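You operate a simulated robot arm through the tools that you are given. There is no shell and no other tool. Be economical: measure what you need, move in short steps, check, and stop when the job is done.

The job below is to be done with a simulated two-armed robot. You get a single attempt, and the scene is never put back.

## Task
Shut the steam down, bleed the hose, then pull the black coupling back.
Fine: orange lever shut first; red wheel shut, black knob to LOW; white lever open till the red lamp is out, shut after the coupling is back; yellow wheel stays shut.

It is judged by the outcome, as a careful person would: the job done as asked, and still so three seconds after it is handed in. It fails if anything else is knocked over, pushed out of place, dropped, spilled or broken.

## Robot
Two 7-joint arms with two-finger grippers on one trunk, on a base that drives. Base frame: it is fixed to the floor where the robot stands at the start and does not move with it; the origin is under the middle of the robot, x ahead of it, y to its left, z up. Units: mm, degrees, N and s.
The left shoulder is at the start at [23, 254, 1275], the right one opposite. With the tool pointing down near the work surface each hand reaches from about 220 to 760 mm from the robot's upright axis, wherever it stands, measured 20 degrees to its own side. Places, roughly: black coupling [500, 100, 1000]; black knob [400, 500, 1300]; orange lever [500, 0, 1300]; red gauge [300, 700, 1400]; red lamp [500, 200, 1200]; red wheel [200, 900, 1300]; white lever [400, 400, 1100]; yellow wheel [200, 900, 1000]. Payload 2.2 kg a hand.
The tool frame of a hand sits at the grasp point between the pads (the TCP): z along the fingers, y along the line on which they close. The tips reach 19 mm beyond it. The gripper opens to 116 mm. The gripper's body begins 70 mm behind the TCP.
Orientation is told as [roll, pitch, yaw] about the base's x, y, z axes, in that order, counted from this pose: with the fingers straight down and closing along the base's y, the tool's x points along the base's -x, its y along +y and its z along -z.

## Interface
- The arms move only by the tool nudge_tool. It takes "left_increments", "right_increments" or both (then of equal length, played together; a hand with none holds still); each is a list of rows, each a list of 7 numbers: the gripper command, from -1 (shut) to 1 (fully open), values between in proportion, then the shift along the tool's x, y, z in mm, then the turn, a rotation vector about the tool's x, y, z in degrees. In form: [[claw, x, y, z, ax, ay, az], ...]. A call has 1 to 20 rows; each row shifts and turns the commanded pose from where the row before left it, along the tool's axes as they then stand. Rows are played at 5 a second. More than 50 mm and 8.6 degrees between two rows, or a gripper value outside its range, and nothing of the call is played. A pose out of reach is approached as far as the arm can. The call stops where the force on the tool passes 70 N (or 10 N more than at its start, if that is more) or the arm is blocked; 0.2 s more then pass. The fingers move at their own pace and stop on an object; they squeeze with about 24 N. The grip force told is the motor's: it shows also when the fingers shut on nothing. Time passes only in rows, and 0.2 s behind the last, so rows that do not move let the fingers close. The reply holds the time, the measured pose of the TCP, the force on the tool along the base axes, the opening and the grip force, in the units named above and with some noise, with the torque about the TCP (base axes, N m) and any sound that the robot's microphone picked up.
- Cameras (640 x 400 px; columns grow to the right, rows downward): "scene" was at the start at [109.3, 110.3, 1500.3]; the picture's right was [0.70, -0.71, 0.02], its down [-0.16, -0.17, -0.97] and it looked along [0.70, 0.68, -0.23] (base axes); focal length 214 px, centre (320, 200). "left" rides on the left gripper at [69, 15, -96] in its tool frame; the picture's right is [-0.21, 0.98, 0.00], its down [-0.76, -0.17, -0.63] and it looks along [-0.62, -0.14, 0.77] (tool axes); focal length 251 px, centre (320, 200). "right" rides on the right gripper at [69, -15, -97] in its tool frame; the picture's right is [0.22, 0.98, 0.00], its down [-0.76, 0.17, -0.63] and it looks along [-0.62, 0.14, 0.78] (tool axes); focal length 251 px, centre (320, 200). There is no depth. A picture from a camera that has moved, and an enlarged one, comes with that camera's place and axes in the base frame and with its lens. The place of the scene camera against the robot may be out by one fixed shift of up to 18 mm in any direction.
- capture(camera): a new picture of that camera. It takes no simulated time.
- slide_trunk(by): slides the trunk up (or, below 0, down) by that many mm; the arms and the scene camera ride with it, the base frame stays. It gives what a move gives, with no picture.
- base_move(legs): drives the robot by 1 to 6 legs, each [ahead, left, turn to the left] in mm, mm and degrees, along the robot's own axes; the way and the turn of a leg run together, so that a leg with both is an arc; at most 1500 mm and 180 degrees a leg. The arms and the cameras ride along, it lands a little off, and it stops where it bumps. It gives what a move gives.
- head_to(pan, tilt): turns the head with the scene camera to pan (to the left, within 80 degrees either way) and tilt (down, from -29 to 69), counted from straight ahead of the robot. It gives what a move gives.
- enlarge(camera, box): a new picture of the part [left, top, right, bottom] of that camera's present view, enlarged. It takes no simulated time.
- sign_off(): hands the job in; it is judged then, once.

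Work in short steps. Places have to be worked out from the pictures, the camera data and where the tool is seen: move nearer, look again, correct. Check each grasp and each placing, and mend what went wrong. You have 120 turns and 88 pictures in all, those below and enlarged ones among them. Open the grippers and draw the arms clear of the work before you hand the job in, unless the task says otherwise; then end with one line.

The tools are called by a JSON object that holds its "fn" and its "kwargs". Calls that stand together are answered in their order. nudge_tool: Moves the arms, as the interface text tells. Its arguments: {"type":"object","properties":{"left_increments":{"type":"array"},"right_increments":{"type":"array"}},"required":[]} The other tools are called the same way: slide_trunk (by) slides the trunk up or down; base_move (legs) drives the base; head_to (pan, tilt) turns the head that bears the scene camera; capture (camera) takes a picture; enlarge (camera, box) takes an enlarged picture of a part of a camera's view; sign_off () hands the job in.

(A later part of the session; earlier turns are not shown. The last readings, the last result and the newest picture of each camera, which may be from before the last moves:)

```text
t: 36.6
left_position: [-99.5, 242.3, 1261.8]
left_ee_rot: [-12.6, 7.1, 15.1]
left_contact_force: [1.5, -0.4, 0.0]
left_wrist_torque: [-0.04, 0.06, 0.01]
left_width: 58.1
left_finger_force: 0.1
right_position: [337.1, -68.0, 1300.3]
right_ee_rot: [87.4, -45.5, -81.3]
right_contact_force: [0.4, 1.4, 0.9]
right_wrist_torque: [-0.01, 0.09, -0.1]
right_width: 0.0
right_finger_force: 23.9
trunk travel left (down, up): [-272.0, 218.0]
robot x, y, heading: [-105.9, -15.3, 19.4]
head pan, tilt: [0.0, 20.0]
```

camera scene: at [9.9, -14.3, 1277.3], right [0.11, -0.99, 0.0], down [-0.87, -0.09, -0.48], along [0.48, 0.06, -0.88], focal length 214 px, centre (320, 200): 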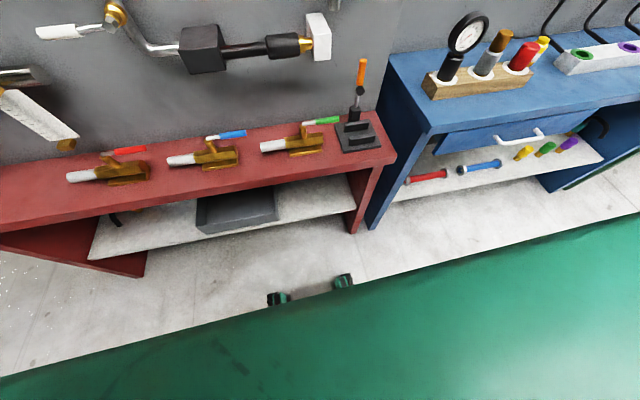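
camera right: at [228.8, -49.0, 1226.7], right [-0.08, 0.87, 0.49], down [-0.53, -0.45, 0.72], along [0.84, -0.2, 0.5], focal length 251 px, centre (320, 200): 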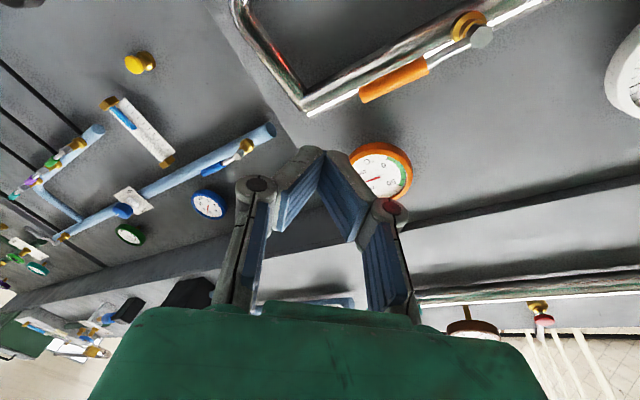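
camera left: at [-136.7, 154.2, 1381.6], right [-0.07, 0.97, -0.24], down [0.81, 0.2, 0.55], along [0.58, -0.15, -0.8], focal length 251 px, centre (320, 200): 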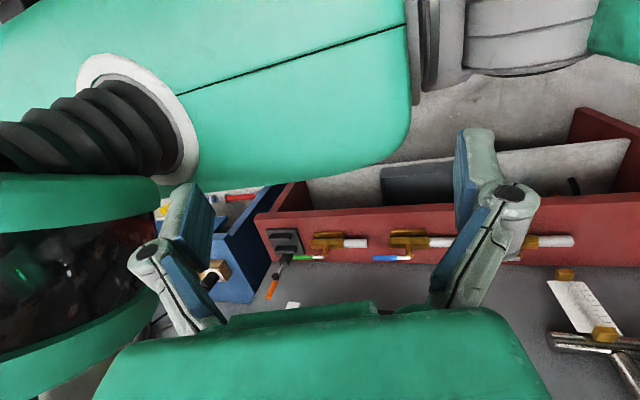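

Undamped at ±65 mm when idle, but base moves clearly absorb it. I do several tiny base moves.

{"fn": "base_move", "kwargs": {"legs": [[-5, 0, 0]]}}

{"fn": "base_move", "kwargs": {"legs": [[-5, 0, 0]]}}

{"fn": "base_move", "kwargs": {"legs": [[-5, 0, 0], [5, 0, 0], [-5, 0, 0], [5, 0, 0]]}}

{"fn": "base_move", "kwargs": {"legs": [[-5, 0, 0], [5, 0, 0], [-5, 0, 0], [5, 0, 0]]}}

```text
t: 37.3
left_position: [-120.6, 292.3, 1253.9]
left_ee_rot: [-14.4, 7.0, 15.0]
left_contact_force: [-0.4, 0.8, 1.0]
left_wrist_torque: [-0.17, -0.02, 0.02]
left_width: 58.1
left_finger_force: 0.0
right_position: [310.5, -18.6, 1293.0]
right_ee_rot: [86.4, -49.7, -79.1]
right_contact_force: [-1.2, 1.7, -2.1]
right_wrist_torque: [0.02, -0.12, -0.19]
right_width: 0.1
right_finger_force: 24.0
trunk travel left (down, up): [-272.0, 218.0]
robot x, y, heading: [-114.2, -6.0, 19.4]
head pan, tilt: [0.0, 20.0]
```

```text
t: 38.0
left_position: [-119.7, 269.3, 1260.1]
left_ee_rot: [-13.0, 7.0, 15.2]
left_contact_force: [0.2, 0.2, 0.1]
left_wrist_torque: [-0.04, -0.04, 0.0]
left_width: 58.0
left_finger_force: 0.0
right_position: [311.0, -41.6, 1289.0]
right_ee_rot: [86.1, -48.5, -78.8]
right_contact_force: [-0.3, 1.9, 0.5]
right_wrist_torque: [-0.01, 0.01, -0.08]
right_width: 0.1
right_finger_force: 23.9
trunk travel left (down, up): [-272.0, 218.0]
robot x, y, heading: [-124.1, 0.3, 19.5]
head pan, tilt: [0.0, 20.0]
```

```text
t: 39.7
left_position: [-122.6, 266.0, 1261.3]
left_ee_rot: [-12.6, 6.9, 15.2]
left_contact_force: [0.1, -0.1, 0.3]
left_wrist_torque: [0.02, 0.0, 0.02]
left_width: 58.0
left_finger_force: 0.1
right_position: [306.9, -44.8, 1289.6]
right_ee_rot: [86.3, -48.1, -78.5]
right_contact_force: [-0.7, 0.6, 0.5]
right_wrist_torque: [-0.02, 0.03, 0.01]
right_width: 0.1
right_finger_force: 23.9
trunk travel left (down, up): [-272.0, 218.0]
robot x, y, heading: [-120.4, -0.9, 19.7]
head pan, tilt: [0.0, 20.0]
```

```text
t: 41.4
left_position: [-114.6, 251.6, 1260.9]
left_ee_rot: [-11.6, 6.9, 15.3]
left_contact_force: [1.0, -0.1, -0.1]
left_wrist_torque: [0.03, -0.01, 0.0]
left_width: 58.0
left_finger_force: 0.0
right_position: [314.7, -59.8, 1287.0]
right_ee_rot: [86.0, -47.4, -78.5]
right_contact_force: [0.7, -1.6, -1.2]
right_wrist_torque: [-0.02, 0.02, 0.1]
right_width: 0.2
right_finger_force: 23.8
trunk travel left (down, up): [-272.0, 218.0]
robot x, y, heading: [-113.6, -4.9, 19.3]
head pan, tilt: [0.0, 20.0]
```

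Multi-leg tiny base moves damp the rocking superbly (±8 mm now). Now restore the right hand's orientation (it rolled ~44° through the resets) and raise it above the orange lever's height.

{"fn": "nudge_tool", "kwargs": {"right_increments": [[-1, 0, 0, 0, -1.42, 0.19, -5.33], [-1, 0, 0, 0, -1.42, 0.19, -5.33], [-1, 0, 0, 0, -1.42, 0.19, -5.33], [-1, 0, 0, 0, -1.42, 0.19, -5.33], [-1, 0, 0, 0, -1.42, 0.19, -5.33], [-1, 0, 0, 0, -1.42, 0.19, -5.33], [-1, 0, 0, 0, -1.42, 0.19, -5.33], [-1, 0, 0, 0, -1.42, 0.19, -5.33], [-1, -14, 3, 6.5, 0, 0, 0], [-1, -14, 3, 6.5, 0, 0, 0], [-1, -14, 3, 6.5, 0, 0, 0], [-1, -14, 3, 6.5, 0, 0, 0], [-1, -14, 3, 6.5, 0, 0, 0], [-1, -14, 3, 6.5, 0, 0, 0], [-1, -14, 3, 6.5, 0, 0, 0], [-1, -14, 3, 6.5, 0, 0, 0]]}}

{"fn": "base_move", "kwargs": {"legs": [[-5, 0, 0], [5, 0, 0], [-5, 0, 0], [5, 0, 0]]}}

{"fn": "capture", "kwargs": {"camera": "right"}}

{"fn": "capture", "kwargs": {"camera": "scene"}}

```text
t: 45.0
left_position: [-124.2, 281.2, 1252.4]
left_ee_rot: [-13.3, 7.0, 15.1]
left_contact_force: [-0.3, -0.2, -0.5]
left_wrist_torque: [0.01, 0.01, 0.01]
left_width: 58.0
left_finger_force: 0.0
right_position: [347.7, 15.2, 1408.8]
right_ee_rot: [-81.5, -88.2, 101.0]
right_contact_force: [-0.2, 0.8, 0.1]
right_wrist_torque: [-0.03, 0.03, -0.09]
right_width: 0.3
right_finger_force: 24.0
right hand out of reach, approached as far as the arm can: row 7
trunk travel left (down, up): [-272.0, 218.0]
robot x, y, heading: [-110.6, -18.3, 19.6]
head pan, tilt: [0.0, 20.0]
stopped in row 16 (right hand): the arm was blocked; the commanded pose is now the measured one
```

```text
t: 46.7
left_position: [-116.3, 254.0, 1257.4]
left_ee_rot: [-11.9, 6.8, 15.0]
left_contact_force: [-0.5, -0.2, -0.7]
left_wrist_torque: [0.03, 0.0, 0.01]
left_width: 57.9
left_finger_force: 0.0
right_position: [357.1, -15.0, 1407.4]
right_ee_rot: [-58.3, -89.5, 77.6]
right_contact_force: [0.5, -1.5, 0.3]
right_wrist_torque: [0.04, 0.02, 0.1]
right_width: 0.0
right_finger_force: 23.9
trunk travel left (down, up): [-272.0, 218.0]
robot x, y, heading: [-112.9, -20.8, 19.8]
head pan, tilt: [0.0, 20.0]
```

```text
69 pictures are left
camera right: at [271.0, -61.4, 1339.1], right [-0.32, 0.92, -0.22], down [-0.65, -0.05, 0.76], along [0.69, 0.39, 0.61], focal length 251 px, centre (320, 200)
```

right: 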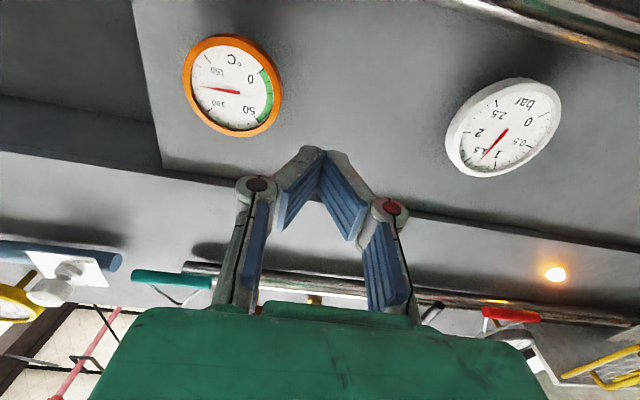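

```text
68 pictures are left
camera scene: at [32.3, -20.4, 1336.5], right [0.33, -0.94, -0.04], down [-0.33, -0.08, -0.94], along [0.88, 0.32, -0.34], focal length 214 px, centre (320, 200)
```

scene: 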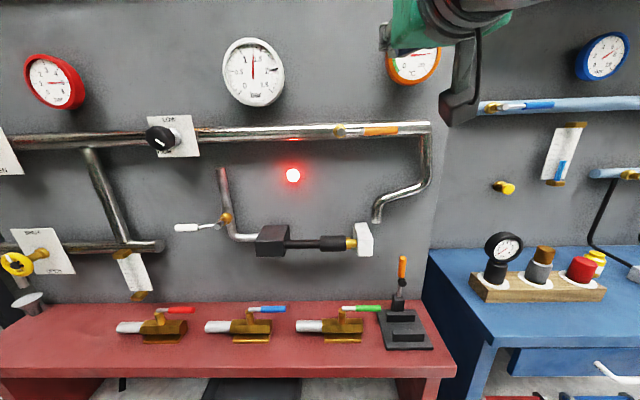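

Cross-checking two hand-camera views puts the orange pivot at [471, 89, 1300] and tip at [503, −16, 1302]; the scene camera is offset. I'll damp once more and check the pose.

{"fn": "base_move", "kwargs": {"legs": [[-4, 0, 0], [4, 0, 0], [-4, 0, 0], [4, 0, 0]]}}

{"fn": "nudge_tool", "kwargs": {"right_increments": [[-1, 4, 0, 8, 0, 0, 0], [-1, 6, -2, 12, 0, 0, 0], [-1, 6, -2, 12, 0, 0, 0], [-1, 6, -2, 12, 0, 0, 0], [-1, 6, -2, 12, 0, 0, 0], [-1, 6, -2, 12, 0, 0, 0], [-1, 4, 0, 8, 0, 0, 0]]}}

{"fn": "capture", "kwargs": {"camera": "right"}}

{"fn": "capture", "kwargs": {"camera": "scene"}}

```text
t: 48.3
left_position: [-109.9, 241.2, 1257.4]
left_ee_rot: [-11.3, 7.0, 15.2]
left_contact_force: [0.5, 0.5, -0.2]
left_wrist_torque: [0.1, 0.09, -0.02]
left_width: 58.2
left_finger_force: 0.0
right_position: [364.4, -29.9, 1406.8]
right_ee_rot: [19.1, -89.7, 0.1]
right_contact_force: [1.4, -2.6, 1.6]
right_wrist_torque: [-0.02, 0.1, 0.19]
right_width: 0.0
right_finger_force: 24.2
trunk travel left (down, up): [-272.0, 218.0]
robot x, y, heading: [-106.7, -32.5, 19.8]
head pan, tilt: [0.0, 20.0]
```

```text
t: 50.1
left_position: [-109.9, 243.9, 1254.5]
left_ee_rot: [-11.6, 7.1, 14.9]
left_contact_force: [-0.3, -0.3, -0.8]
left_wrist_torque: [0.01, 0.0, -0.01]
left_width: 58.0
left_finger_force: 0.0
right_position: [440.9, -7.7, 1372.3]
right_ee_rot: [-43.1, -89.4, 62.3]
right_contact_force: [0.9, -0.9, -0.6]
right_wrist_torque: [0.03, 0.01, 0.12]
right_width: 0.0
right_finger_force: 24.0
trunk travel left (down, up): [-272.0, 218.0]
robot x, y, heading: [-98.6, -44.4, 19.8]
head pan, tilt: [0.0, 20.0]
stopped in row 7 (right hand): the arm was blocked; the commanded pose is now the measured one
```

```text
67 pictures are left
camera right: at [353.5, -54.0, 1305.8], right [-0.32, 0.92, -0.22], down [-0.65, -0.04, 0.76], along [0.69, 0.39, 0.61], focal length 251 px, centre (320, 200)
```

right: 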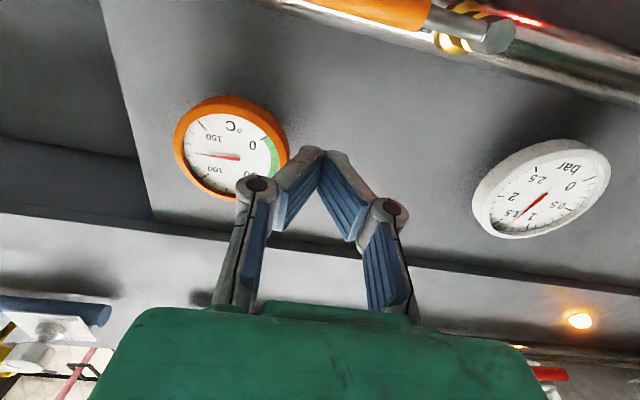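

```text
66 pictures are left
camera scene: at [43.1, -36.4, 1336.5], right [0.34, -0.94, -0.03], down [-0.34, -0.09, -0.94], along [0.88, 0.33, -0.35], focal length 214 px, centre (320, 200)
```

scene: 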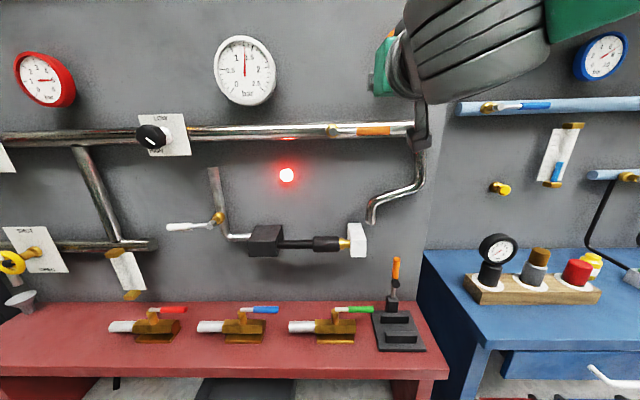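

Pivot check agrees (z≈1301). The hand is at f 413, l −154, z 1372; I continue forward/down to just above the handle.

{"fn": "nudge_tool", "kwargs": {"right_increments": [[-1, 3, 0, 6, 0, 0, 0], [-1, 4, 0, 10, 0, 0, 0], [-1, 4, 0, 10, 0, 0, 0], [-1, 4, 0, 10, 0, 0, 0], [-1, 4, 0, 8, 0, 0, 0], [-1, 2, 0, 4, 0, 0, 0]]}}

{"fn": "capture", "kwargs": {"camera": "right"}}

```text
t: 51.5
left_position: [-119.8, 258.0, 1249.6]
left_ee_rot: [-12.7, 6.9, 15.1]
left_contact_force: [-0.2, 0.2, 0.2]
left_wrist_torque: [-0.01, -0.02, 0.0]
left_width: 57.9
left_finger_force: 0.1
right_position: [477.5, 24.9, 1354.7]
right_ee_rot: [-75.4, -88.8, 94.7]
right_contact_force: [-0.2, -0.2, 0.2]
right_wrist_torque: [0.01, 0.03, -0.02]
right_width: 0.0
right_finger_force: 24.4
trunk travel left (down, up): [-272.0, 218.0]
robot x, y, heading: [-98.2, -48.1, 19.9]
head pan, tilt: [0.0, 20.0]
```

```text
65 pictures are left
camera right: at [391.0, -22.6, 1286.3], right [-0.32, 0.92, -0.24], down [-0.65, -0.03, 0.76], along [0.69, 0.4, 0.61], focal length 251 px, centre (320, 200)
```

right: 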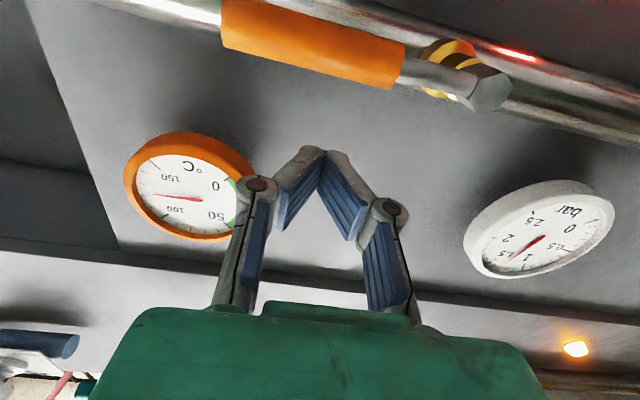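

Fingers are above the handle (TCP l≈−135, z 1355). Now push down along the quarter arc around the pivot.

{"fn": "nudge_tool", "kwargs": {"right_increments": [[-1, 11, -3, 1, 0, 0, 0], [-1, 11, -3, 1, 0, 0, 0], [-1, 11, -3, 0, 0, 0, 0], [-1, 10, -1.3, 0, 0, 0, 0], [-1, 10, -1.3, 0, 0, 0, 0], [-1, 10, 1.2, 0, 0, 0, 0], [-1, 10, 1.2, 0, 0, 0, 0], [-1, 9, 3.7, 0, 0, 0, 0], [-1, 9, 3.7, 0, 0, 0, 0], [-1, 8, 6, 0, 0, 0, 0], [-1, 8, 6, 0, 0, 0, 0], [-1, 6, 8, 0, 0, 0, 0], [-1, 6, 8, 0, 0, 0, 0], [-1, 4, 9, 0, 0, 0, 0], [-1, 4, 9, 0, 0, 0, 0], [-1, 1, 8, 0, 0, 0, 0]]}}

{"fn": "capture", "kwargs": {"camera": "right"}}

{"fn": "capture", "kwargs": {"camera": "scene"}}

```text
t: 52.9
left_position: [-125.9, 261.3, 1247.9]
left_ee_rot: [-12.7, 6.4, 14.5]
left_contact_force: [0.0, 0.8, 0.1]
left_wrist_torque: [-0.1, -0.08, 0.01]
left_width: 58.2
left_finger_force: 0.1
right_position: [501.1, -28.1, 1282.8]
right_ee_rot: [-42.4, -87.5, 54.5]
right_contact_force: [9.5, -131.6, -38.0]
right_wrist_torque: [-2.04, -0.12, -0.22]
right_width: 0.0
right_finger_force: 24.1
trunk travel left (down, up): [-272.0, 218.0]
robot x, y, heading: [-96.5, -46.7, 19.4]
head pan, tilt: [0.0, 20.0]
stopped in row 6 (right hand): the force on the tool passed its limit at 88 N (the readings are from after the stop); the commanded pose is now the measured one
```

```text
64 pictures are left
camera right: at [407.6, -64.6, 1216.8], right [-0.21, 0.95, -0.24], down [-0.63, 0.06, 0.77], along [0.74, 0.32, 0.59], focal length 251 px, centre (320, 200)
```

right: 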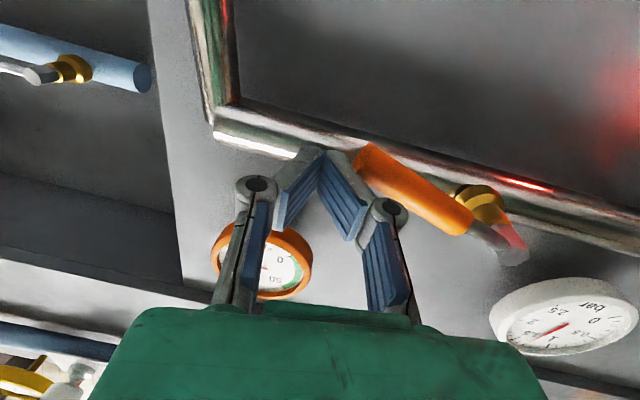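

```text
63 pictures are left
camera scene: at [33.1, -41.7, 1337.0], right [0.33, -0.94, -0.03], down [-0.33, -0.09, -0.94], along [0.89, 0.32, -0.34], focal length 214 px, centre (320, 200)
```

scene: 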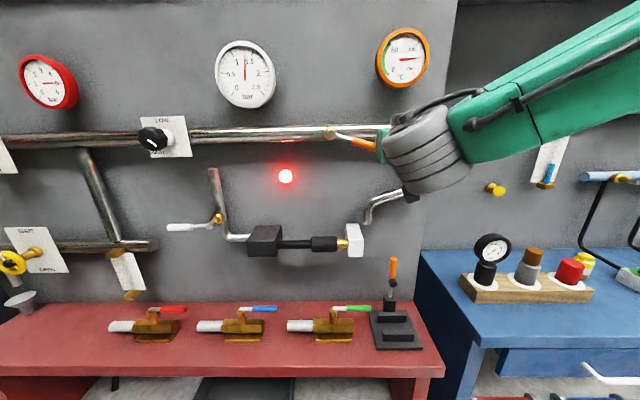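

The lever turned ~20° downward but the fingers slid off its tip. I back up above and move inward, then damp.

{"fn": "nudge_tool", "kwargs": {"right_increments": [[-1, -8, -6, -2, 0, 0, 0], [-1, -14, -2, -2, 0, 0, 0], [-1, -16, 0, 0, 0, 0, 0], [-1, -16, 6, 0, 0, 0, 0], [-1, -8, 12, 0, 0, 0, 0], [-1, 0, 14, 0, 0, 0, 0], [-1, 0, 14, 0, 0, 0, 0], [-1, 0, 12, 0, 0, 0, 0], [-1, 0, 8, 0, 0, 0, 0]]}}

{"fn": "base_move", "kwargs": {"legs": [[-3, 0, 0], [3, 0, 0], [-3, 0, 0], [3, 0, 0]]}}

{"fn": "capture", "kwargs": {"camera": "right"}}

```text
t: 55.1
left_position: [-140.6, 310.3, 1233.3]
left_ee_rot: [-15.2, 6.4, 14.6]
left_contact_force: [-0.9, 0.4, -0.2]
left_wrist_torque: [-0.03, -0.03, 0.02]
left_width: 58.0
left_finger_force: 0.1
right_position: [446.8, 113.2, 1357.5]
right_ee_rot: [-83.2, -86.2, 100.1]
right_contact_force: [-2.8, 2.3, 0.2]
right_wrist_torque: [0.02, -0.02, -0.24]
right_width: 0.0
right_finger_force: 23.9
trunk travel left (down, up): [-272.0, 218.0]
robot x, y, heading: [-96.0, -50.9, 19.6]
head pan, tilt: [0.0, 20.0]
stopped in row 9 (right hand): the arm was blocked; the commanded pose is now the measured one
```

```text
t: 56.8
left_position: [-129.6, 281.3, 1242.4]
left_ee_rot: [-13.3, 6.7, 14.7]
left_contact_force: [0.3, 0.4, -0.3]
left_wrist_torque: [0.02, 0.0, 0.01]
left_width: 58.0
left_finger_force: 0.0
right_position: [459.9, 80.0, 1357.4]
right_ee_rot: [-74.1, -87.7, 90.9]
right_contact_force: [-0.7, 0.9, 0.7]
right_wrist_torque: [0.01, 0.03, -0.01]
right_width: 0.0
right_finger_force: 24.2
trunk travel left (down, up): [-272.0, 218.0]
robot x, y, heading: [-93.7, -56.4, 20.0]
head pan, tilt: [0.0, 20.0]
```

```text
62 pictures are left
camera right: at [372.5, 35.0, 1290.3], right [-0.28, 0.93, -0.25], down [-0.65, 0.01, 0.76], along [0.7, 0.38, 0.6], focal length 251 px, centre (320, 200)
```

right: 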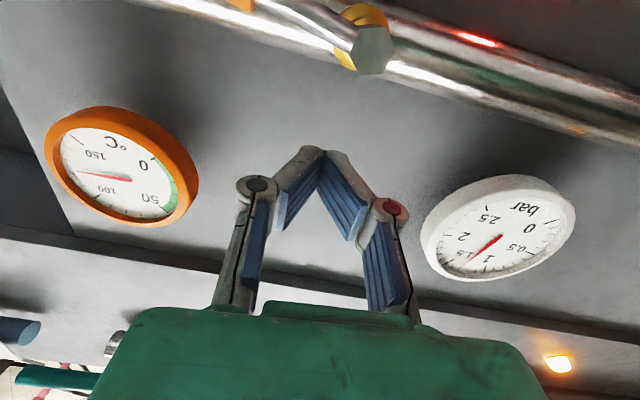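

Overshot to the left (above the pivot). Move right 50 mm slowly, and re-measure.

{"fn": "nudge_tool", "kwargs": {"right_increments": [[-1, 0, -3, 0, 0, 0, 0], [-1, 0, -6, 0, 0, 0, 0], [-1, 0, -8, 0, 0, 0, 0], [-1, 0, -8, 0, 0, 0, 0], [-1, 0, -8, 0, 0, 0, 0], [-1, 0, -8, 0, 0, 0, 0], [-1, 0, -6, 0, 0, 0, 0], [-1, 0, -3, 0, 0, 0, 0], [-1, 0, 0, 0, 0, 0, 0], [-1, 0, 0, 0, 0, 0, 0]]}}

{"fn": "base_move", "kwargs": {"legs": [[-3, 0, 0], [3, 0, 0], [-3, 0, 0], [3, 0, 0]]}}

{"fn": "base_move", "kwargs": {"legs": [[-3, 0, 0], [3, 0, 0], [-3, 0, 0], [3, 0, 0]]}}

```text
t: 59.0
left_position: [-139.2, 295.8, 1237.3]
left_ee_rot: [-14.2, 6.5, 14.6]
left_contact_force: [-0.6, -0.2, -0.2]
left_wrist_torque: [-0.04, -0.03, 0.01]
left_width: 58.1
left_finger_force: 0.0
right_position: [466.4, 48.6, 1362.9]
right_ee_rot: [-79.1, -86.8, 95.9]
right_contact_force: [-0.6, 0.9, 1.0]
right_wrist_torque: [-0.03, 0.07, -0.03]
right_width: 0.2
right_finger_force: 24.3
trunk travel left (down, up): [-272.0, 218.0]
robot x, y, heading: [-93.4, -55.5, 19.9]
head pan, tilt: [0.0, 20.0]
```

```text
t: 60.6
left_position: [-149.9, 337.4, 1225.2]
left_ee_rot: [-16.2, 6.3, 14.2]
left_contact_force: [2.1, 0.6, -0.4]
left_wrist_torque: [-0.03, 0.16, -0.01]
left_width: 58.0
left_finger_force: 0.0
right_position: [451.2, 92.5, 1361.3]
right_ee_rot: [-83.6, -85.2, 100.1]
right_contact_force: [-0.3, 0.2, -1.7]
right_wrist_torque: [0.01, -0.16, 0.03]
right_width: 0.1
right_finger_force: 23.8
trunk travel left (down, up): [-272.0, 218.0]
robot x, y, heading: [-99.9, -50.3, 19.5]
head pan, tilt: [0.0, 20.0]
```

```text
t: 62.2
left_position: [-153.9, 342.2, 1227.8]
left_ee_rot: [-16.2, 6.3, 14.2]
left_contact_force: [-1.0, 1.5, 0.2]
left_wrist_torque: [-0.13, -0.11, 0.03]
left_width: 58.2
left_finger_force: 0.0
right_position: [445.3, 99.6, 1363.3]
right_ee_rot: [-86.3, -85.1, 103.0]
right_contact_force: [-1.6, 4.3, 2.1]
right_wrist_torque: [-0.01, 0.07, -0.42]
right_width: 0.0
right_finger_force: 24.1
trunk travel left (down, up): [-272.0, 218.0]
robot x, y, heading: [-104.6, -33.5, 19.5]
head pan, tilt: [0.0, 20.0]
```

The body's lean wanders. Sample a few moments to see its state.

{"fn": "head_to", "kwargs": {"pan": 0, "tilt": 22}}

{"fn": "head_to", "kwargs": {"pan": 0, "tilt": 20}}

{"fn": "head_to", "kwargs": {"pan": 0, "tilt": 21}}

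{"fn": "head_to", "kwargs": {"pan": 0, "tilt": 20}}

```text
t: 62.9
left_position: [-136.1, 297.7, 1242.4]
left_ee_rot: [-13.9, 6.5, 14.6]
left_contact_force: [0.5, 0.6, 0.5]
left_wrist_torque: [-0.03, 0.0, -0.02]
left_width: 58.0
left_finger_force: 0.0
right_position: [465.3, 49.8, 1359.6]
right_ee_rot: [-77.7, -87.5, 94.5]
right_contact_force: [0.7, 0.4, -0.2]
right_wrist_torque: [0.02, 0.01, 0.03]
right_width: 0.0
right_finger_force: 24.1
trunk travel left (down, up): [-272.0, 218.0]
robot x, y, heading: [-103.4, -37.1, 19.3]
head pan, tilt: [0.0, 22.0]
```

```text
t: 63.5
left_position: [-121.9, 251.6, 1252.2]
left_ee_rot: [-11.8, 6.7, 14.7]
left_contact_force: [-0.2, 0.5, -0.7]
left_wrist_torque: [0.01, 0.0, -0.05]
left_width: 58.0
left_finger_force: 0.1
right_position: [482.8, -2.9, 1356.3]
right_ee_rot: [-40.4, -89.2, 56.9]
right_contact_force: [1.7, -2.1, 1.3]
right_wrist_torque: [-0.01, 0.07, 0.24]
right_width: 0.0
right_finger_force: 23.7
trunk travel left (down, up): [-272.0, 218.0]
robot x, y, heading: [-98.6, -46.4, 19.6]
head pan, tilt: [0.0, 20.0]
```

```text
t: 64.1
left_position: [-146.3, 318.1, 1235.9]
left_ee_rot: [-15.2, 6.5, 14.3]
left_contact_force: [0.7, -0.4, 0.1]
left_wrist_torque: [0.04, -0.07, 0.01]
left_width: 58.2
left_finger_force: 0.2
right_position: [456.1, 71.6, 1360.2]
right_ee_rot: [-81.1, -86.5, 97.9]
right_contact_force: [-0.4, 0.9, -0.6]
right_wrist_torque: [0.01, -0.01, -0.09]
right_width: 0.2
right_finger_force: 24.2
trunk travel left (down, up): [-272.0, 218.0]
robot x, y, heading: [-108.7, -32.5, 19.6]
head pan, tilt: [0.0, 21.0]
```

```text
t: 64.7
left_position: [-151.4, 332.0, 1235.1]
left_ee_rot: [-15.6, 6.4, 14.4]
left_contact_force: [-0.1, 0.9, 0.8]
left_wrist_torque: [-0.01, 0.0, 0.04]
left_width: 58.2
left_finger_force: 0.1
right_position: [448.2, 89.9, 1362.9]
right_ee_rot: [-85.5, -85.9, 102.6]
right_contact_force: [-1.5, 1.5, -0.3]
right_wrist_torque: [0.0, 0.0, -0.17]
right_width: 0.0
right_finger_force: 24.3
trunk travel left (down, up): [-272.0, 218.0]
robot x, y, heading: [-107.2, -30.8, 19.7]
head pan, tilt: [0.0, 20.0]
```

Still ±45 mm. I retract the hand, lower the trunk further, and damp with longer base-leg series.

{"fn": "nudge_tool", "kwargs": {"right_increments": [[-1, 0, 0, -15, 0, 0, 0], [-1, 0, 0, -20, 0, 0, 0], [-1, 0, 0, -20, 0, 0, 0], [-1, 0, 0, -20, 0, 0, 0], [-1, 0, 0, -20, 0, 0, 0], [-1, 0, 0, -10, 0, 0, 0]]}}

{"fn": "base_move", "kwargs": {"legs": [[-5, 0, 0], [5, 0, 0], [-5, 0, 0], [5, 0, 0], [-5, 0, 0], [5, 0, 0]]}}

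{"fn": "slide_trunk", "kwargs": {"by": -120}}

{"fn": "base_move", "kwargs": {"legs": [[-5, 0, 0], [5, 0, 0], [-5, 0, 0], [5, 0, 0], [-5, 0, 0], [5, 0, 0]]}}

```text
t: 66.3
left_position: [-128.8, 273.9, 1245.5]
left_ee_rot: [-12.9, 6.6, 14.5]
left_contact_force: [0.3, 0.5, -0.7]
left_wrist_torque: [-0.01, 0.03, 0.0]
left_width: 58.0
left_finger_force: 0.1
right_position: [371.2, -7.4, 1359.4]
right_ee_rot: [-72.1, -88.0, 88.8]
right_contact_force: [0.2, 0.0, -0.9]
right_wrist_torque: [0.01, -0.05, -0.04]
right_width: 0.0
right_finger_force: 23.6
trunk travel left (down, up): [-272.0, 218.0]
robot x, y, heading: [-100.1, -49.4, 19.4]
head pan, tilt: [0.0, 20.0]
stopped in row 6 (right hand): the arm was blocked; the commanded pose is now the measured one
```

```text
t: 68.6
left_position: [-120.7, 238.2, 1252.8]
left_ee_rot: [-11.3, 6.5, 14.7]
left_contact_force: [-0.1, -0.1, 0.3]
left_wrist_torque: [0.05, 0.03, -0.01]
left_width: 58.2
left_finger_force: 0.0
right_position: [384.1, -46.2, 1359.3]
right_ee_rot: [-26.1, -89.3, 42.8]
right_contact_force: [0.6, -1.3, -0.5]
right_wrist_torque: [-0.01, 0.03, 0.16]
right_width: 0.1
right_finger_force: 23.8
trunk travel left (down, up): [-272.0, 218.0]
robot x, y, heading: [-99.3, -58.6, 19.7]
head pan, tilt: [0.0, 20.0]
```

```text
t: 70.1
left_position: [-129.7, 272.3, 1123.7]
left_ee_rot: [-13.2, 6.5, 14.5]
left_contact_force: [-0.5, 0.6, 0.7]
left_wrist_torque: [-0.02, 0.0, 0.0]
left_width: 57.8
left_finger_force: 0.0
right_position: [370.5, -8.5, 1240.5]
right_ee_rot: [-73.0, -87.9, 89.7]
right_contact_force: [-0.2, 1.1, -0.1]
right_wrist_torque: [0.01, -0.02, -0.08]
right_width: 0.0
right_finger_force: 24.2
trunk travel left (down, up): [-152.0, 338.0]
robot x, y, heading: [-98.4, -57.6, 19.4]
head pan, tilt: [0.0, 20.0]
```

```text
t: 72.5
left_position: [-140.0, 298.3, 1117.8]
left_ee_rot: [-14.2, 6.4, 14.5]
left_contact_force: [-1.1, 1.6, 0.0]
left_wrist_torque: [-0.13, -0.05, 0.03]
left_width: 57.8
left_finger_force: 0.0
right_position: [359.8, 20.6, 1242.3]
right_ee_rot: [-80.2, -86.8, 96.9]
right_contact_force: [-1.0, 3.0, 0.2]
right_wrist_torque: [-0.01, 0.01, -0.19]
right_width: 0.0
right_finger_force: 24.2
trunk travel left (down, up): [-152.0, 338.0]
robot x, y, heading: [-100.8, -48.8, 19.8]
head pan, tilt: [0.0, 20.0]
```

The trunk slid 120 mm without trips. Sample the sway again.

{"fn": "head_to", "kwargs": {"pan": 0, "tilt": 15}}

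{"fn": "head_to", "kwargs": {"pan": 0, "tilt": 14}}

{"fn": "head_to", "kwargs": {"pan": 0, "tilt": 12}}

```text
t: 73.1
left_position: [-135.7, 285.1, 1124.0]
left_ee_rot: [-13.5, 6.4, 14.6]
left_contact_force: [-0.5, 0.8, 0.0]
left_wrist_torque: [-0.01, -0.01, 0.02]
left_width: 58.1
left_finger_force: 0.1
right_position: [365.5, 4.8, 1239.9]
right_ee_rot: [-76.2, -87.7, 93.0]
right_contact_force: [-1.1, 1.3, -0.6]
right_wrist_torque: [0.01, 0.02, -0.08]
right_width: 0.1
right_finger_force: 23.9
trunk travel left (down, up): [-152.0, 338.0]
robot x, y, heading: [-102.7, -41.7, 19.6]
head pan, tilt: [0.0, 15.0]
```

```text
t: 73.7
left_position: [-118.9, 236.2, 1134.7]
left_ee_rot: [-11.1, 6.6, 14.7]
left_contact_force: [0.2, -0.1, 0.2]
left_wrist_torque: [0.06, 0.06, 0.03]
left_width: 57.8
left_finger_force: 0.0
right_position: [384.9, -47.6, 1237.0]
right_ee_rot: [2.6, -89.2, 14.0]
right_contact_force: [1.0, -1.3, -0.3]
right_wrist_torque: [0.01, -0.02, 0.14]
right_width: 0.1
right_finger_force: 24.7
trunk travel left (down, up): [-152.0, 338.0]
robot x, y, heading: [-100.0, -54.4, 19.5]
head pan, tilt: [0.0, 14.0]
```

```text
t: 74.3
left_position: [-122.2, 246.1, 1133.6]
left_ee_rot: [-11.5, 6.7, 14.7]
left_contact_force: [0.5, -0.2, -0.5]
left_wrist_torque: [0.06, 0.03, 0.0]
left_width: 58.1
left_finger_force: 0.1
right_position: [381.7, -38.7, 1236.8]
right_ee_rot: [-25.1, -89.2, 41.7]
right_contact_force: [0.6, -0.2, 0.2]
right_wrist_torque: [0.01, 0.03, 0.15]
right_width: 0.0
right_finger_force: 24.0
trunk travel left (down, up): [-152.0, 338.0]
robot x, y, heading: [-102.1, -50.6, 19.6]
head pan, tilt: [0.0, 12.0]
```

Sway is mostly lateral, i.e. along the horizontal handle, so I'll straddle the handle with open fingers closing nearly vertically (tool rolled −70° to match its ~20° slope), then grip and turn it. First the roll.

{"fn": "nudge_tool", "kwargs": {"right_increments": [[0.1, -5, 0, 0, 0, 0, 0], [0.1, -5, 0, 0, 0, 0, -7.8], [0.1, -5, 0, 0, 0, 0, -7.8], [0.1, -4, 0, 0, 0, 0, -7.8], [0.1, -4, 0, 0, 0, 0, -7.8], [0.1, 0, 0, 0, 0, 0, -7.8], [0.1, 0, 0, 0, 0, 0, -7.8], [0.1, 0, 0, 0, 0, 0, -7.8], [0.1, 0, 0, 0, 0, 0, -7.8], [0.1, 0, 0, 0, 0, 0, -7.8]]}}

{"fn": "base_move", "kwargs": {"legs": [[-5, 0, 0], [5, 0, 0], [-5, 0, 0], [5, 0, 0]]}}

{"fn": "capture", "kwargs": {"camera": "right"}}

{"fn": "capture", "kwargs": {"camera": "scene"}}

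```text
t: 76.7
left_position: [-129.8, 261.8, 1128.8]
left_ee_rot: [-12.0, 6.7, 14.8]
left_contact_force: [0.1, -0.8, 0.0]
left_wrist_torque: [0.05, 0.0, -0.02]
left_width: 57.8
left_finger_force: 0.1
right_position: [373.2, -15.8, 1261.2]
right_ee_rot: [-89.4, -18.7, 106.5]
right_contact_force: [0.2, -0.2, 0.6]
right_wrist_torque: [-0.02, 0.04, 0.01]
right_width: 63.9
right_finger_force: 0.0
trunk travel left (down, up): [-152.0, 338.0]
robot x, y, heading: [-102.3, -43.2, 19.7]
head pan, tilt: [0.0, 12.0]
stopped in row 10 (right hand): the arm was blocked; the commanded pose is now the measured one
```

```text
t: 78.4
left_position: [-125.3, 253.8, 1133.4]
left_ee_rot: [-11.7, 6.5, 14.7]
left_contact_force: [-0.4, -1.6, 0.5]
left_wrist_torque: [0.02, 0.01, -0.03]
left_width: 58.0
left_finger_force: 0.0
right_position: [377.5, -25.1, 1260.4]
right_ee_rot: [-89.3, -19.1, 106.5]
right_contact_force: [0.7, -1.3, 0.1]
right_wrist_torque: [0.05, -0.03, 0.08]
right_width: 63.8
right_finger_force: 0.1
trunk travel left (down, up): [-152.0, 338.0]
robot x, y, heading: [-99.5, -44.8, 19.5]
head pan, tilt: [0.0, 12.0]
```

```text
61 pictures are left
camera right: at [304.1, -120.1, 1253.8], right [-0.04, 0.11, -0.99], down [-0.83, 0.55, 0.1], along [0.56, 0.83, 0.07], focal length 251 px, centre (320, 200)
```

right: 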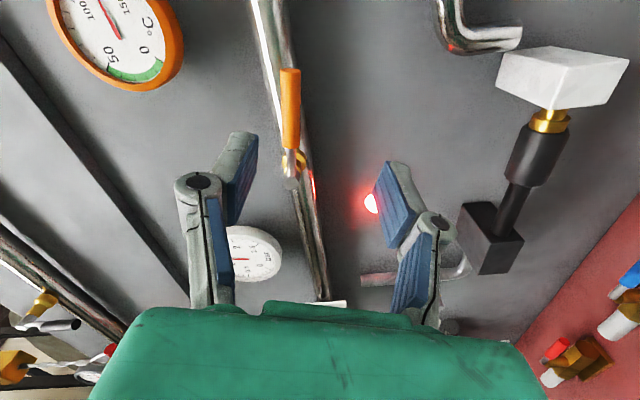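

```text
60 pictures are left
camera scene: at [24.8, -0.1, 1230.7], right [0.34, -0.94, 0.0], down [-0.2, -0.07, -0.98], along [0.92, 0.33, -0.21], focal length 214 px, centre (320, 200)
```

scene: 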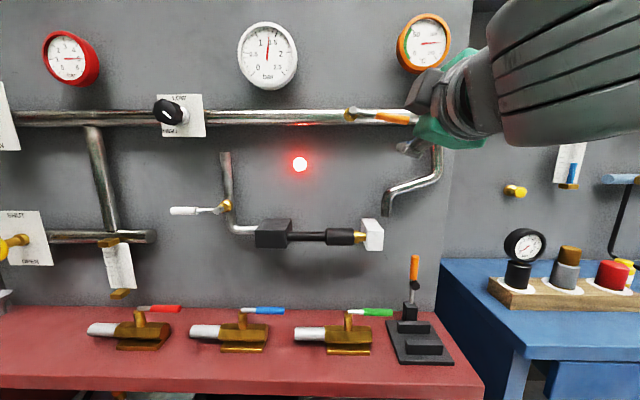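

The straddle is well aligned and the sway small now. Handle slopes ~11°; grasp point at l −143, z 1287, f 468. Move forward and up onto it, keeping fingers open.

{"fn": "nudge_tool", "kwargs": {"right_increments": [[0.1, -3.7, -5.8, 10, 0, 0, 0], [0.1, -3.7, -5.8, 15, 0, 0, 0], [0.1, -3.7, -5.8, 16, 0, 0, 0], [0.1, -3.7, -5.8, 16, 0, 0, 0], [0.1, 0, 0, 16, 0, 0, 0], [0.1, 0, 0, 16, 0, 0, 0], [0.1, 0, 0, 16, 0, 0, 0], [0.1, 0, 0, 10, 0, 0, 0]]}}

{"fn": "capture", "kwargs": {"camera": "right"}}

```text
t: 80.4
left_position: [-125.6, 249.1, 1132.7]
left_ee_rot: [-11.6, 6.5, 14.7]
left_contact_force: [1.2, 0.5, 0.0]
left_wrist_torque: [-0.02, -0.01, 0.03]
left_width: 57.9
left_finger_force: 0.1
right_position: [484.7, 8.8, 1287.4]
right_ee_rot: [-89.4, -19.2, 106.4]
right_contact_force: [-1.0, 1.0, 0.6]
right_wrist_torque: [0.0, -0.01, -0.02]
right_width: 63.8
right_finger_force: 0.0
trunk travel left (down, up): [-152.0, 338.0]
robot x, y, heading: [-103.4, -48.8, 19.4]
head pan, tilt: [0.0, 12.0]
stopped in row 8 (right hand): the arm was blocked; the commanded pose is now the measured one
```

```text
59 pictures are left
camera right: at [412.0, -85.5, 1280.4], right [-0.04, 0.11, -0.99], down [-0.82, 0.56, 0.1], along [0.56, 0.82, 0.07], focal length 251 px, centre (320, 200)
```

right: 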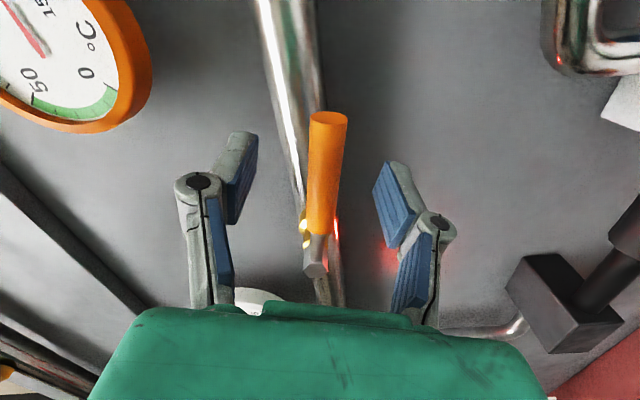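

The handle lies between the pads. Nudge 8 mm forward and close.

{"fn": "nudge_tool", "kwargs": {"right_increments": [[0.1, 0, 0, 5, 0, 0, 0], [0.1, 0, 0, 4, 0, 0, 0], [-0.4, 0, 0, 0, 0, 0, 0], [-1, 0, 0, 0, 0, 0, 0], [-1, 0, 0, 0, 0, 0, 0], [-1, 0, 0, 0, 0, 0, 0]]}}

{"fn": "capture", "kwargs": {"camera": "right"}}

```text
t: 81.8
left_position: [-122.1, 239.7, 1134.9]
left_ee_rot: [-11.0, 6.5, 14.8]
left_contact_force: [-0.6, 0.0, -0.1]
left_wrist_torque: [0.02, -0.01, -0.01]
left_width: 58.1
left_finger_force: 0.0
right_position: [500.0, -7.6, 1283.9]
right_ee_rot: [-89.1, -19.7, 105.4]
right_contact_force: [6.0, -50.9, -15.6]
right_wrist_torque: [-0.56, -0.08, 0.27]
right_width: 12.1
right_finger_force: 38.7
trunk travel left (down, up): [-152.0, 338.0]
robot x, y, heading: [-102.5, -53.8, 19.5]
head pan, tilt: [0.0, 12.0]
```

```text
58 pictures are left
camera right: at [426.6, -100.4, 1276.1], right [-0.05, 0.12, -0.99], down [-0.81, 0.57, 0.11], along [0.58, 0.81, 0.07], focal length 251 px, centre (320, 200)
```

right: 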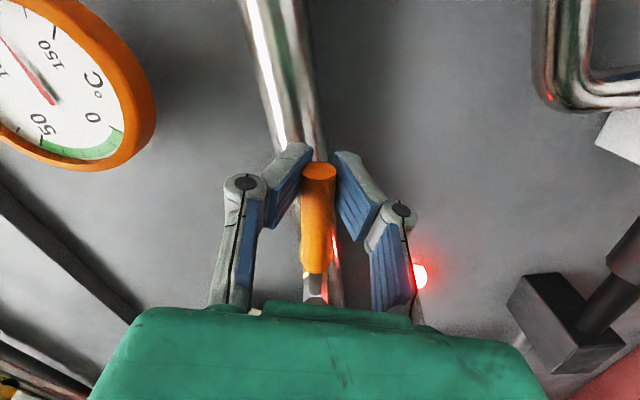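

Only the very tip is pinched and slipping off. Open, move 30 mm toward the pivot, and close again.

{"fn": "nudge_tool", "kwargs": {"right_increments": [[-0.2, 0, 0, 0, 0, 0, 0], [-0.2, -5, 2, 0, 0, 0, 0], [-0.2, -8, 3, 0, 0, 0, 0], [-0.2, -8, 3, 0, 0, 0, 0], [-0.2, -8, 3, 0, 0, 0, 0], [-1, -6, 2, 0, 0, 0, 0], [-1, 0, 0, 0, 0, 0, 0], [-1, 0, 0, 0, 0, 0, 0]]}}

{"fn": "capture", "kwargs": {"camera": "right"}}

```text
t: 83.6
left_position: [-126.0, 255.8, 1129.7]
left_ee_rot: [-11.8, 6.4, 14.7]
left_contact_force: [-0.3, -0.3, -0.1]
left_wrist_torque: [0.03, 0.01, 0.01]
left_width: 57.9
left_finger_force: 0.1
right_position: [482.3, 57.0, 1288.1]
right_ee_rot: [-89.6, -18.9, 106.7]
right_contact_force: [1.5, 36.1, 14.2]
right_wrist_torque: [0.02, 0.31, -0.91]
right_width: 8.9
right_finger_force: 37.0
trunk travel left (down, up): [-152.0, 338.0]
robot x, y, heading: [-99.2, -46.9, 19.4]
head pan, tilt: [0.0, 12.0]
```

```text
57 pictures are left
camera right: at [409.6, -38.2, 1281.6], right [-0.04, 0.11, -0.99], down [-0.83, 0.55, 0.09], along [0.56, 0.83, 0.06], focal length 251 px, centre (320, 200)
```

right: 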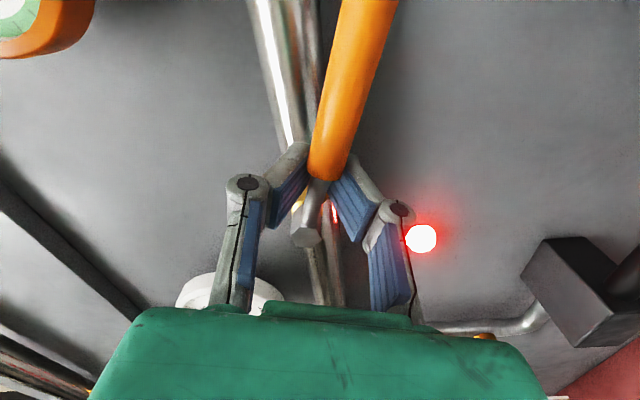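

Now it holds the lever's rod at r≈35 mm from the pivot – a firm grip. I turn it along the arc in one series.

{"fn": "nudge_tool", "kwargs": {"right_increments": [[-1, -0.3, 4.8, 0, 0, 0, 7.9], [-1, -0.3, 4.8, 0, 0, 0, 7.9], [-1, -0.3, 4.8, 0, 0, 0, 7.9], [-1, -0.3, 4.8, 0, 0, 0, 7.9], [-1, -0.3, 4.8, 0, 0, 0, 7.9], [-1, -0.3, 4.8, 0, 0, 0, 7.9], [-1, -0.3, 4.8, 0, 0, 0, 7.9], [-1, -0.3, 4.8, 0, 0, 0, 7.9], [-1, -0.3, 4.8, 0, 0, 0, 7.9], [-1, -0.3, 4.8, 0, 0, 0, 7.9]]}}

{"fn": "capture", "kwargs": {"camera": "right"}}

{"fn": "capture", "kwargs": {"camera": "scene"}}

```text
t: 85.8
left_position: [-125.6, 251.7, 1130.9]
left_ee_rot: [-11.6, 6.5, 14.7]
left_contact_force: [-0.2, -0.2, -0.6]
left_wrist_torque: [-0.03, -0.01, 0.02]
left_width: 58.0
left_finger_force: 0.0
right_position: [470.6, 89.1, 1262.5]
right_ee_rot: [84.9, -82.2, -68.1]
right_contact_force: [-5.8, 34.5, 9.6]
right_wrist_torque: [-1.38, -0.93, 0.13]
right_width: 12.3
right_finger_force: 38.6
trunk travel left (down, up): [-152.0, 338.0]
robot x, y, heading: [-101.3, -49.4, 19.7]
head pan, tilt: [0.0, 12.0]
```

```text
56 pictures are left
camera right: at [379.3, 55.4, 1193.9], right [-0.29, 0.95, -0.08], down [-0.61, -0.12, 0.78], along [0.73, 0.28, 0.62], focal length 251 px, centre (320, 200)
```

right: 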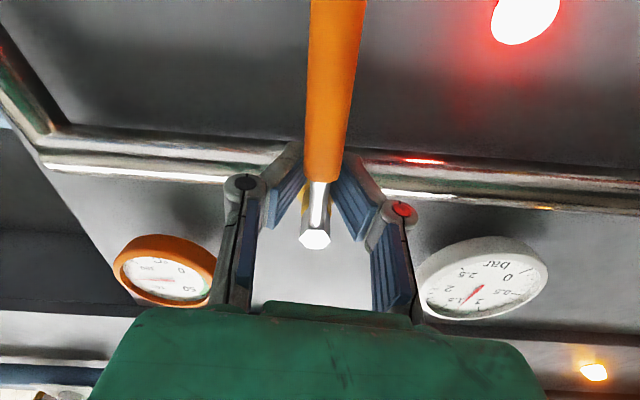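

```text
55 pictures are left
camera scene: at [21.1, 12.8, 1230.3], right [0.34, -0.94, 0.01], down [-0.19, -0.08, -0.98], along [0.92, 0.32, -0.21], focal length 214 px, centre (320, 200)
```

scene: 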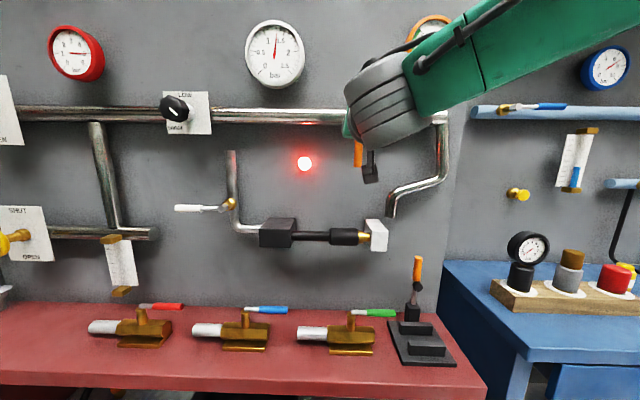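

The orange lever is now pointing straight down. A little extra turn to seat it at the stop, then release and back straight out.

{"fn": "nudge_tool", "kwargs": {"right_increments": [[-1, -0.2, 3.5, 0, 0, 0, 6], [-1, -0.1, 2, 0, 0, 0, 3], [-1, 0, 0, 0, 0, 0, 0], [-0.2, 0, 0, 0, 0, 0, 0], [-0.2, 0, 0, -6, 0, 0, 0], [-0.2, 0, 0, -14, 0, 0, 0], [-0.2, 0, 0, -18, 0, 0, 0], [-0.2, 0, 0, -18, 0, 0, 0], [-0.2, 0, 0, -18, 0, 0, 0], [-0.2, 0, 0, -10, 0, 0, 0]]}}

{"fn": "capture", "kwargs": {"camera": "right"}}

```text
t: 88.0
left_position: [-127.0, 252.1, 1131.3]
left_ee_rot: [-11.7, 6.5, 14.7]
left_contact_force: [-0.1, 0.2, 0.9]
left_wrist_torque: [0.01, 0.0, -0.01]
left_width: 58.0
left_finger_force: 0.2
right_position: [388.5, 67.4, 1264.1]
right_ee_rot: [88.0, -72.9, -71.6]
right_contact_force: [-0.4, 0.9, -0.1]
right_wrist_torque: [0.02, -0.04, -0.04]
right_width: 46.5
right_finger_force: 0.0
trunk travel left (down, up): [-152.0, 338.0]
robot x, y, heading: [-102.7, -49.8, 19.6]
head pan, tilt: [0.0, 12.0]
```

```text
54 pictures are left
camera right: at [293.2, 45.0, 1195.7], right [-0.28, 0.96, 0.08], down [-0.58, -0.24, 0.78], along [0.76, 0.17, 0.62], focal length 251 px, centre (320, 200)
```

right: 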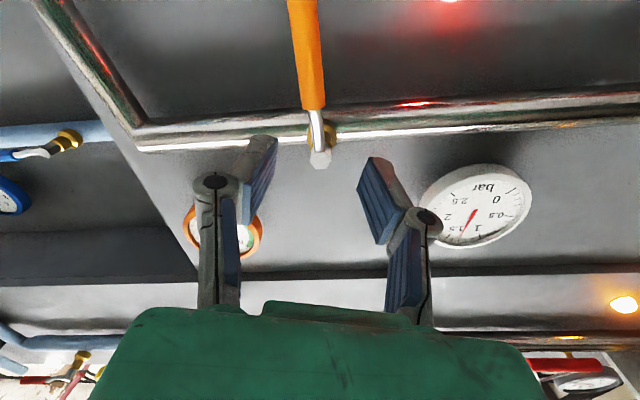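

Orange lever is shut and the robot is calm. Next retract the right hand further and drive ~480 mm left along the wall toward the wheel and knob, then damp and look.

{"fn": "nudge_tool", "kwargs": {"right_increments": [[-0.2, 0, 0, -14, 0, 0, 0], [-0.2, 0, 0, -18, 0, 0, 0], [-0.2, 0, 0, -18, 0, 0, 0], [-0.2, 0, 0, -18, 0, 0, 0], [-0.2, 0, 0, -10, 0, 0, 0]]}}

{"fn": "base_move", "kwargs": {"legs": [[0, 240, 0], [0, 240, 0]]}}

{"fn": "base_move", "kwargs": {"legs": [[-5, 0, 0], [5, 0, 0], [-5, 0, 0], [5, 0, 0]]}}

{"fn": "head_to", "kwargs": {"pan": 15, "tilt": 5}}

{"fn": "capture", "kwargs": {"camera": "scene"}}

```text
t: 89.2
left_position: [-124.8, 245.2, 1132.9]
left_ee_rot: [-11.4, 6.5, 14.7]
left_contact_force: [0.3, -0.6, -0.3]
left_wrist_torque: [-0.02, 0.0, 0.02]
left_width: 58.1
left_finger_force: 0.1
right_position: [316.2, 38.5, 1265.3]
right_ee_rot: [88.0, -72.6, -71.5]
right_contact_force: [0.3, 0.3, -0.1]
right_wrist_torque: [0.0, 0.01, -0.02]
right_width: 46.4
right_finger_force: 0.1
trunk travel left (down, up): [-152.0, 338.0]
robot x, y, heading: [-98.1, -50.4, 19.5]
head pan, tilt: [0.0, 12.0]
```

```text
t: 92.4
left_position: [-285.0, 696.1, 1131.4]
left_ee_rot: [-11.4, 6.6, 14.7]
left_contact_force: [-0.2, -0.2, 0.1]
left_wrist_torque: [0.02, 0.02, -0.01]
left_width: 58.0
left_finger_force: 0.0
right_position: [154.7, 489.8, 1266.9]
right_ee_rot: [87.9, -72.5, -71.3]
right_contact_force: [0.1, 0.1, 0.3]
right_wrist_torque: [0.0, 0.02, -0.04]
right_width: 46.5
right_finger_force: 0.0
trunk travel left (down, up): [-152.0, 338.0]
robot x, y, heading: [-263.8, 401.6, 19.4]
head pan, tilt: [0.0, 12.0]
```

```text
t: 94.0
left_position: [-281.0, 684.5, 1135.4]
left_ee_rot: [-10.6, 6.6, 14.8]
left_contact_force: [1.0, -0.5, -0.6]
left_wrist_torque: [0.0, 0.03, -0.02]
left_width: 57.9
left_finger_force: 0.1
right_position: [159.8, 474.1, 1266.2]
right_ee_rot: [87.9, -71.9, -71.3]
right_contact_force: [1.0, 0.2, 0.4]
right_wrist_torque: [0.01, -0.02, 0.0]
right_width: 46.3
right_finger_force: 0.1
trunk travel left (down, up): [-152.0, 338.0]
robot x, y, heading: [-258.9, 400.3, 19.5]
head pan, tilt: [0.0, 12.0]
```

```text
t: 94.8
left_position: [-281.6, 684.0, 1136.5]
left_ee_rot: [-10.5, 6.7, 14.7]
left_contact_force: [-0.2, -0.6, -0.4]
left_wrist_torque: [-0.01, 0.0, 0.01]
left_width: 58.0
left_finger_force: 0.1
right_position: [159.7, 473.7, 1266.2]
right_ee_rot: [87.9, -71.8, -71.5]
right_contact_force: [0.9, -0.4, 0.1]
right_wrist_torque: [0.04, 0.0, 0.01]
right_width: 46.2
right_finger_force: 0.0
trunk travel left (down, up): [-152.0, 338.0]
robot x, y, heading: [-263.6, 399.4, 19.5]
head pan, tilt: [15.0, 5.0]
```

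```text
53 pictures are left
camera scene: at [-152.1, 481.7, 1241.5], right [0.57, -0.82, 0.01], down [-0.07, -0.06, -1.0], along [0.82, 0.56, -0.09], focal length 214 px, centre (320, 200)
```

scene: 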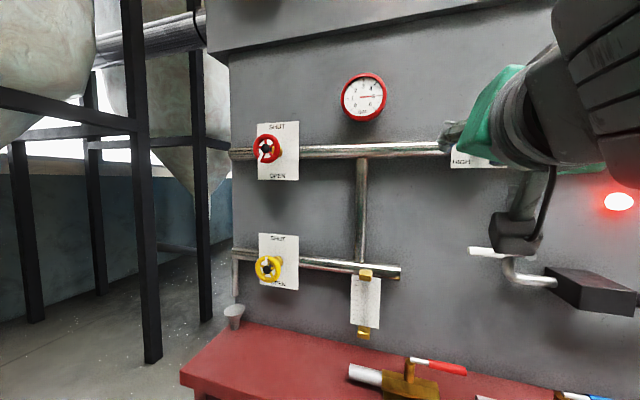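

Calm now. Zoom on the two wheel plates and the knob.

{"fn": "enlarge", "kwargs": {"camera": "scene", "box": [230, 110, 326, 170]}}

{"fn": "enlarge", "kwargs": {"camera": "scene", "box": [230, 130, 390, 330]}}

{"fn": "enlarge", "kwargs": {"camera": "scene", "box": [230, 115, 310, 190]}}

```text
6.67 times, centred on (278, 140) of scene
camera zoom: at [-152.1, 481.7, 1241.5], right [0.57, -0.82, 0.01], down [-0.07, -0.06, -1.0], along [0.82, 0.56, -0.09], focal length 1430 px, centre (600, 600)
```

zoom: 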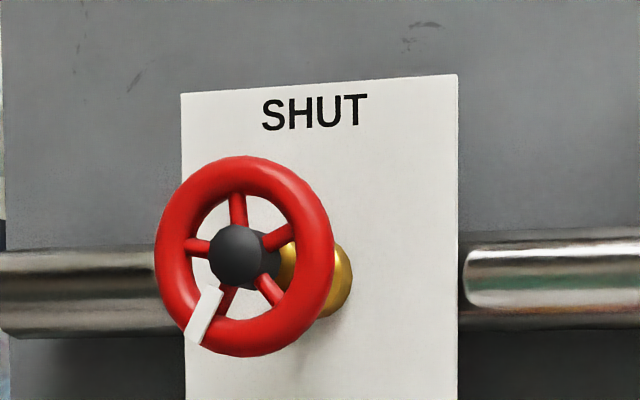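

```text
2.00 times, centred on (310, 230) of scene
camera zoom: at [-152.1, 481.7, 1241.5], right [0.57, -0.82, 0.01], down [-0.07, -0.06, -1.0], along [0.82, 0.56, -0.09], focal length 429 px, centre (340, 140)
```

zoom: 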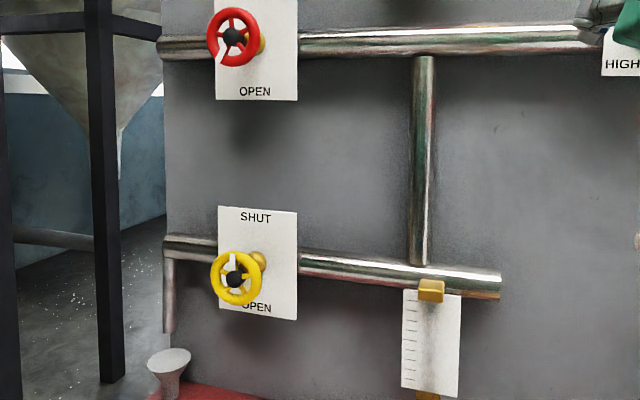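

```text
5.33 times, centred on (270, 152) of scene
camera zoom: at [-152.1, 481.7, 1241.5], right [0.57, -0.82, 0.01], down [-0.07, -0.06, -1.0], along [0.82, 0.56, -0.09], focal length 1144 px, centre (587, 453)
```

zoom: 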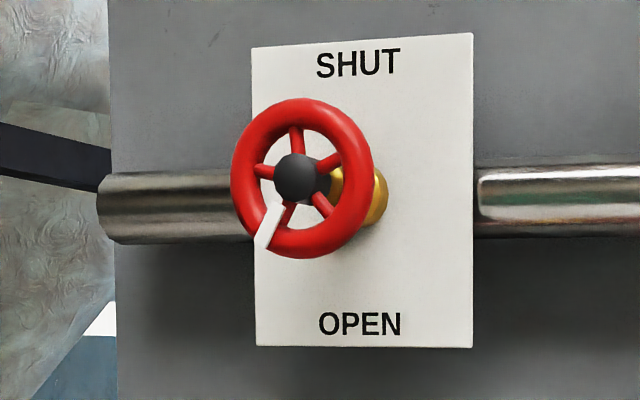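

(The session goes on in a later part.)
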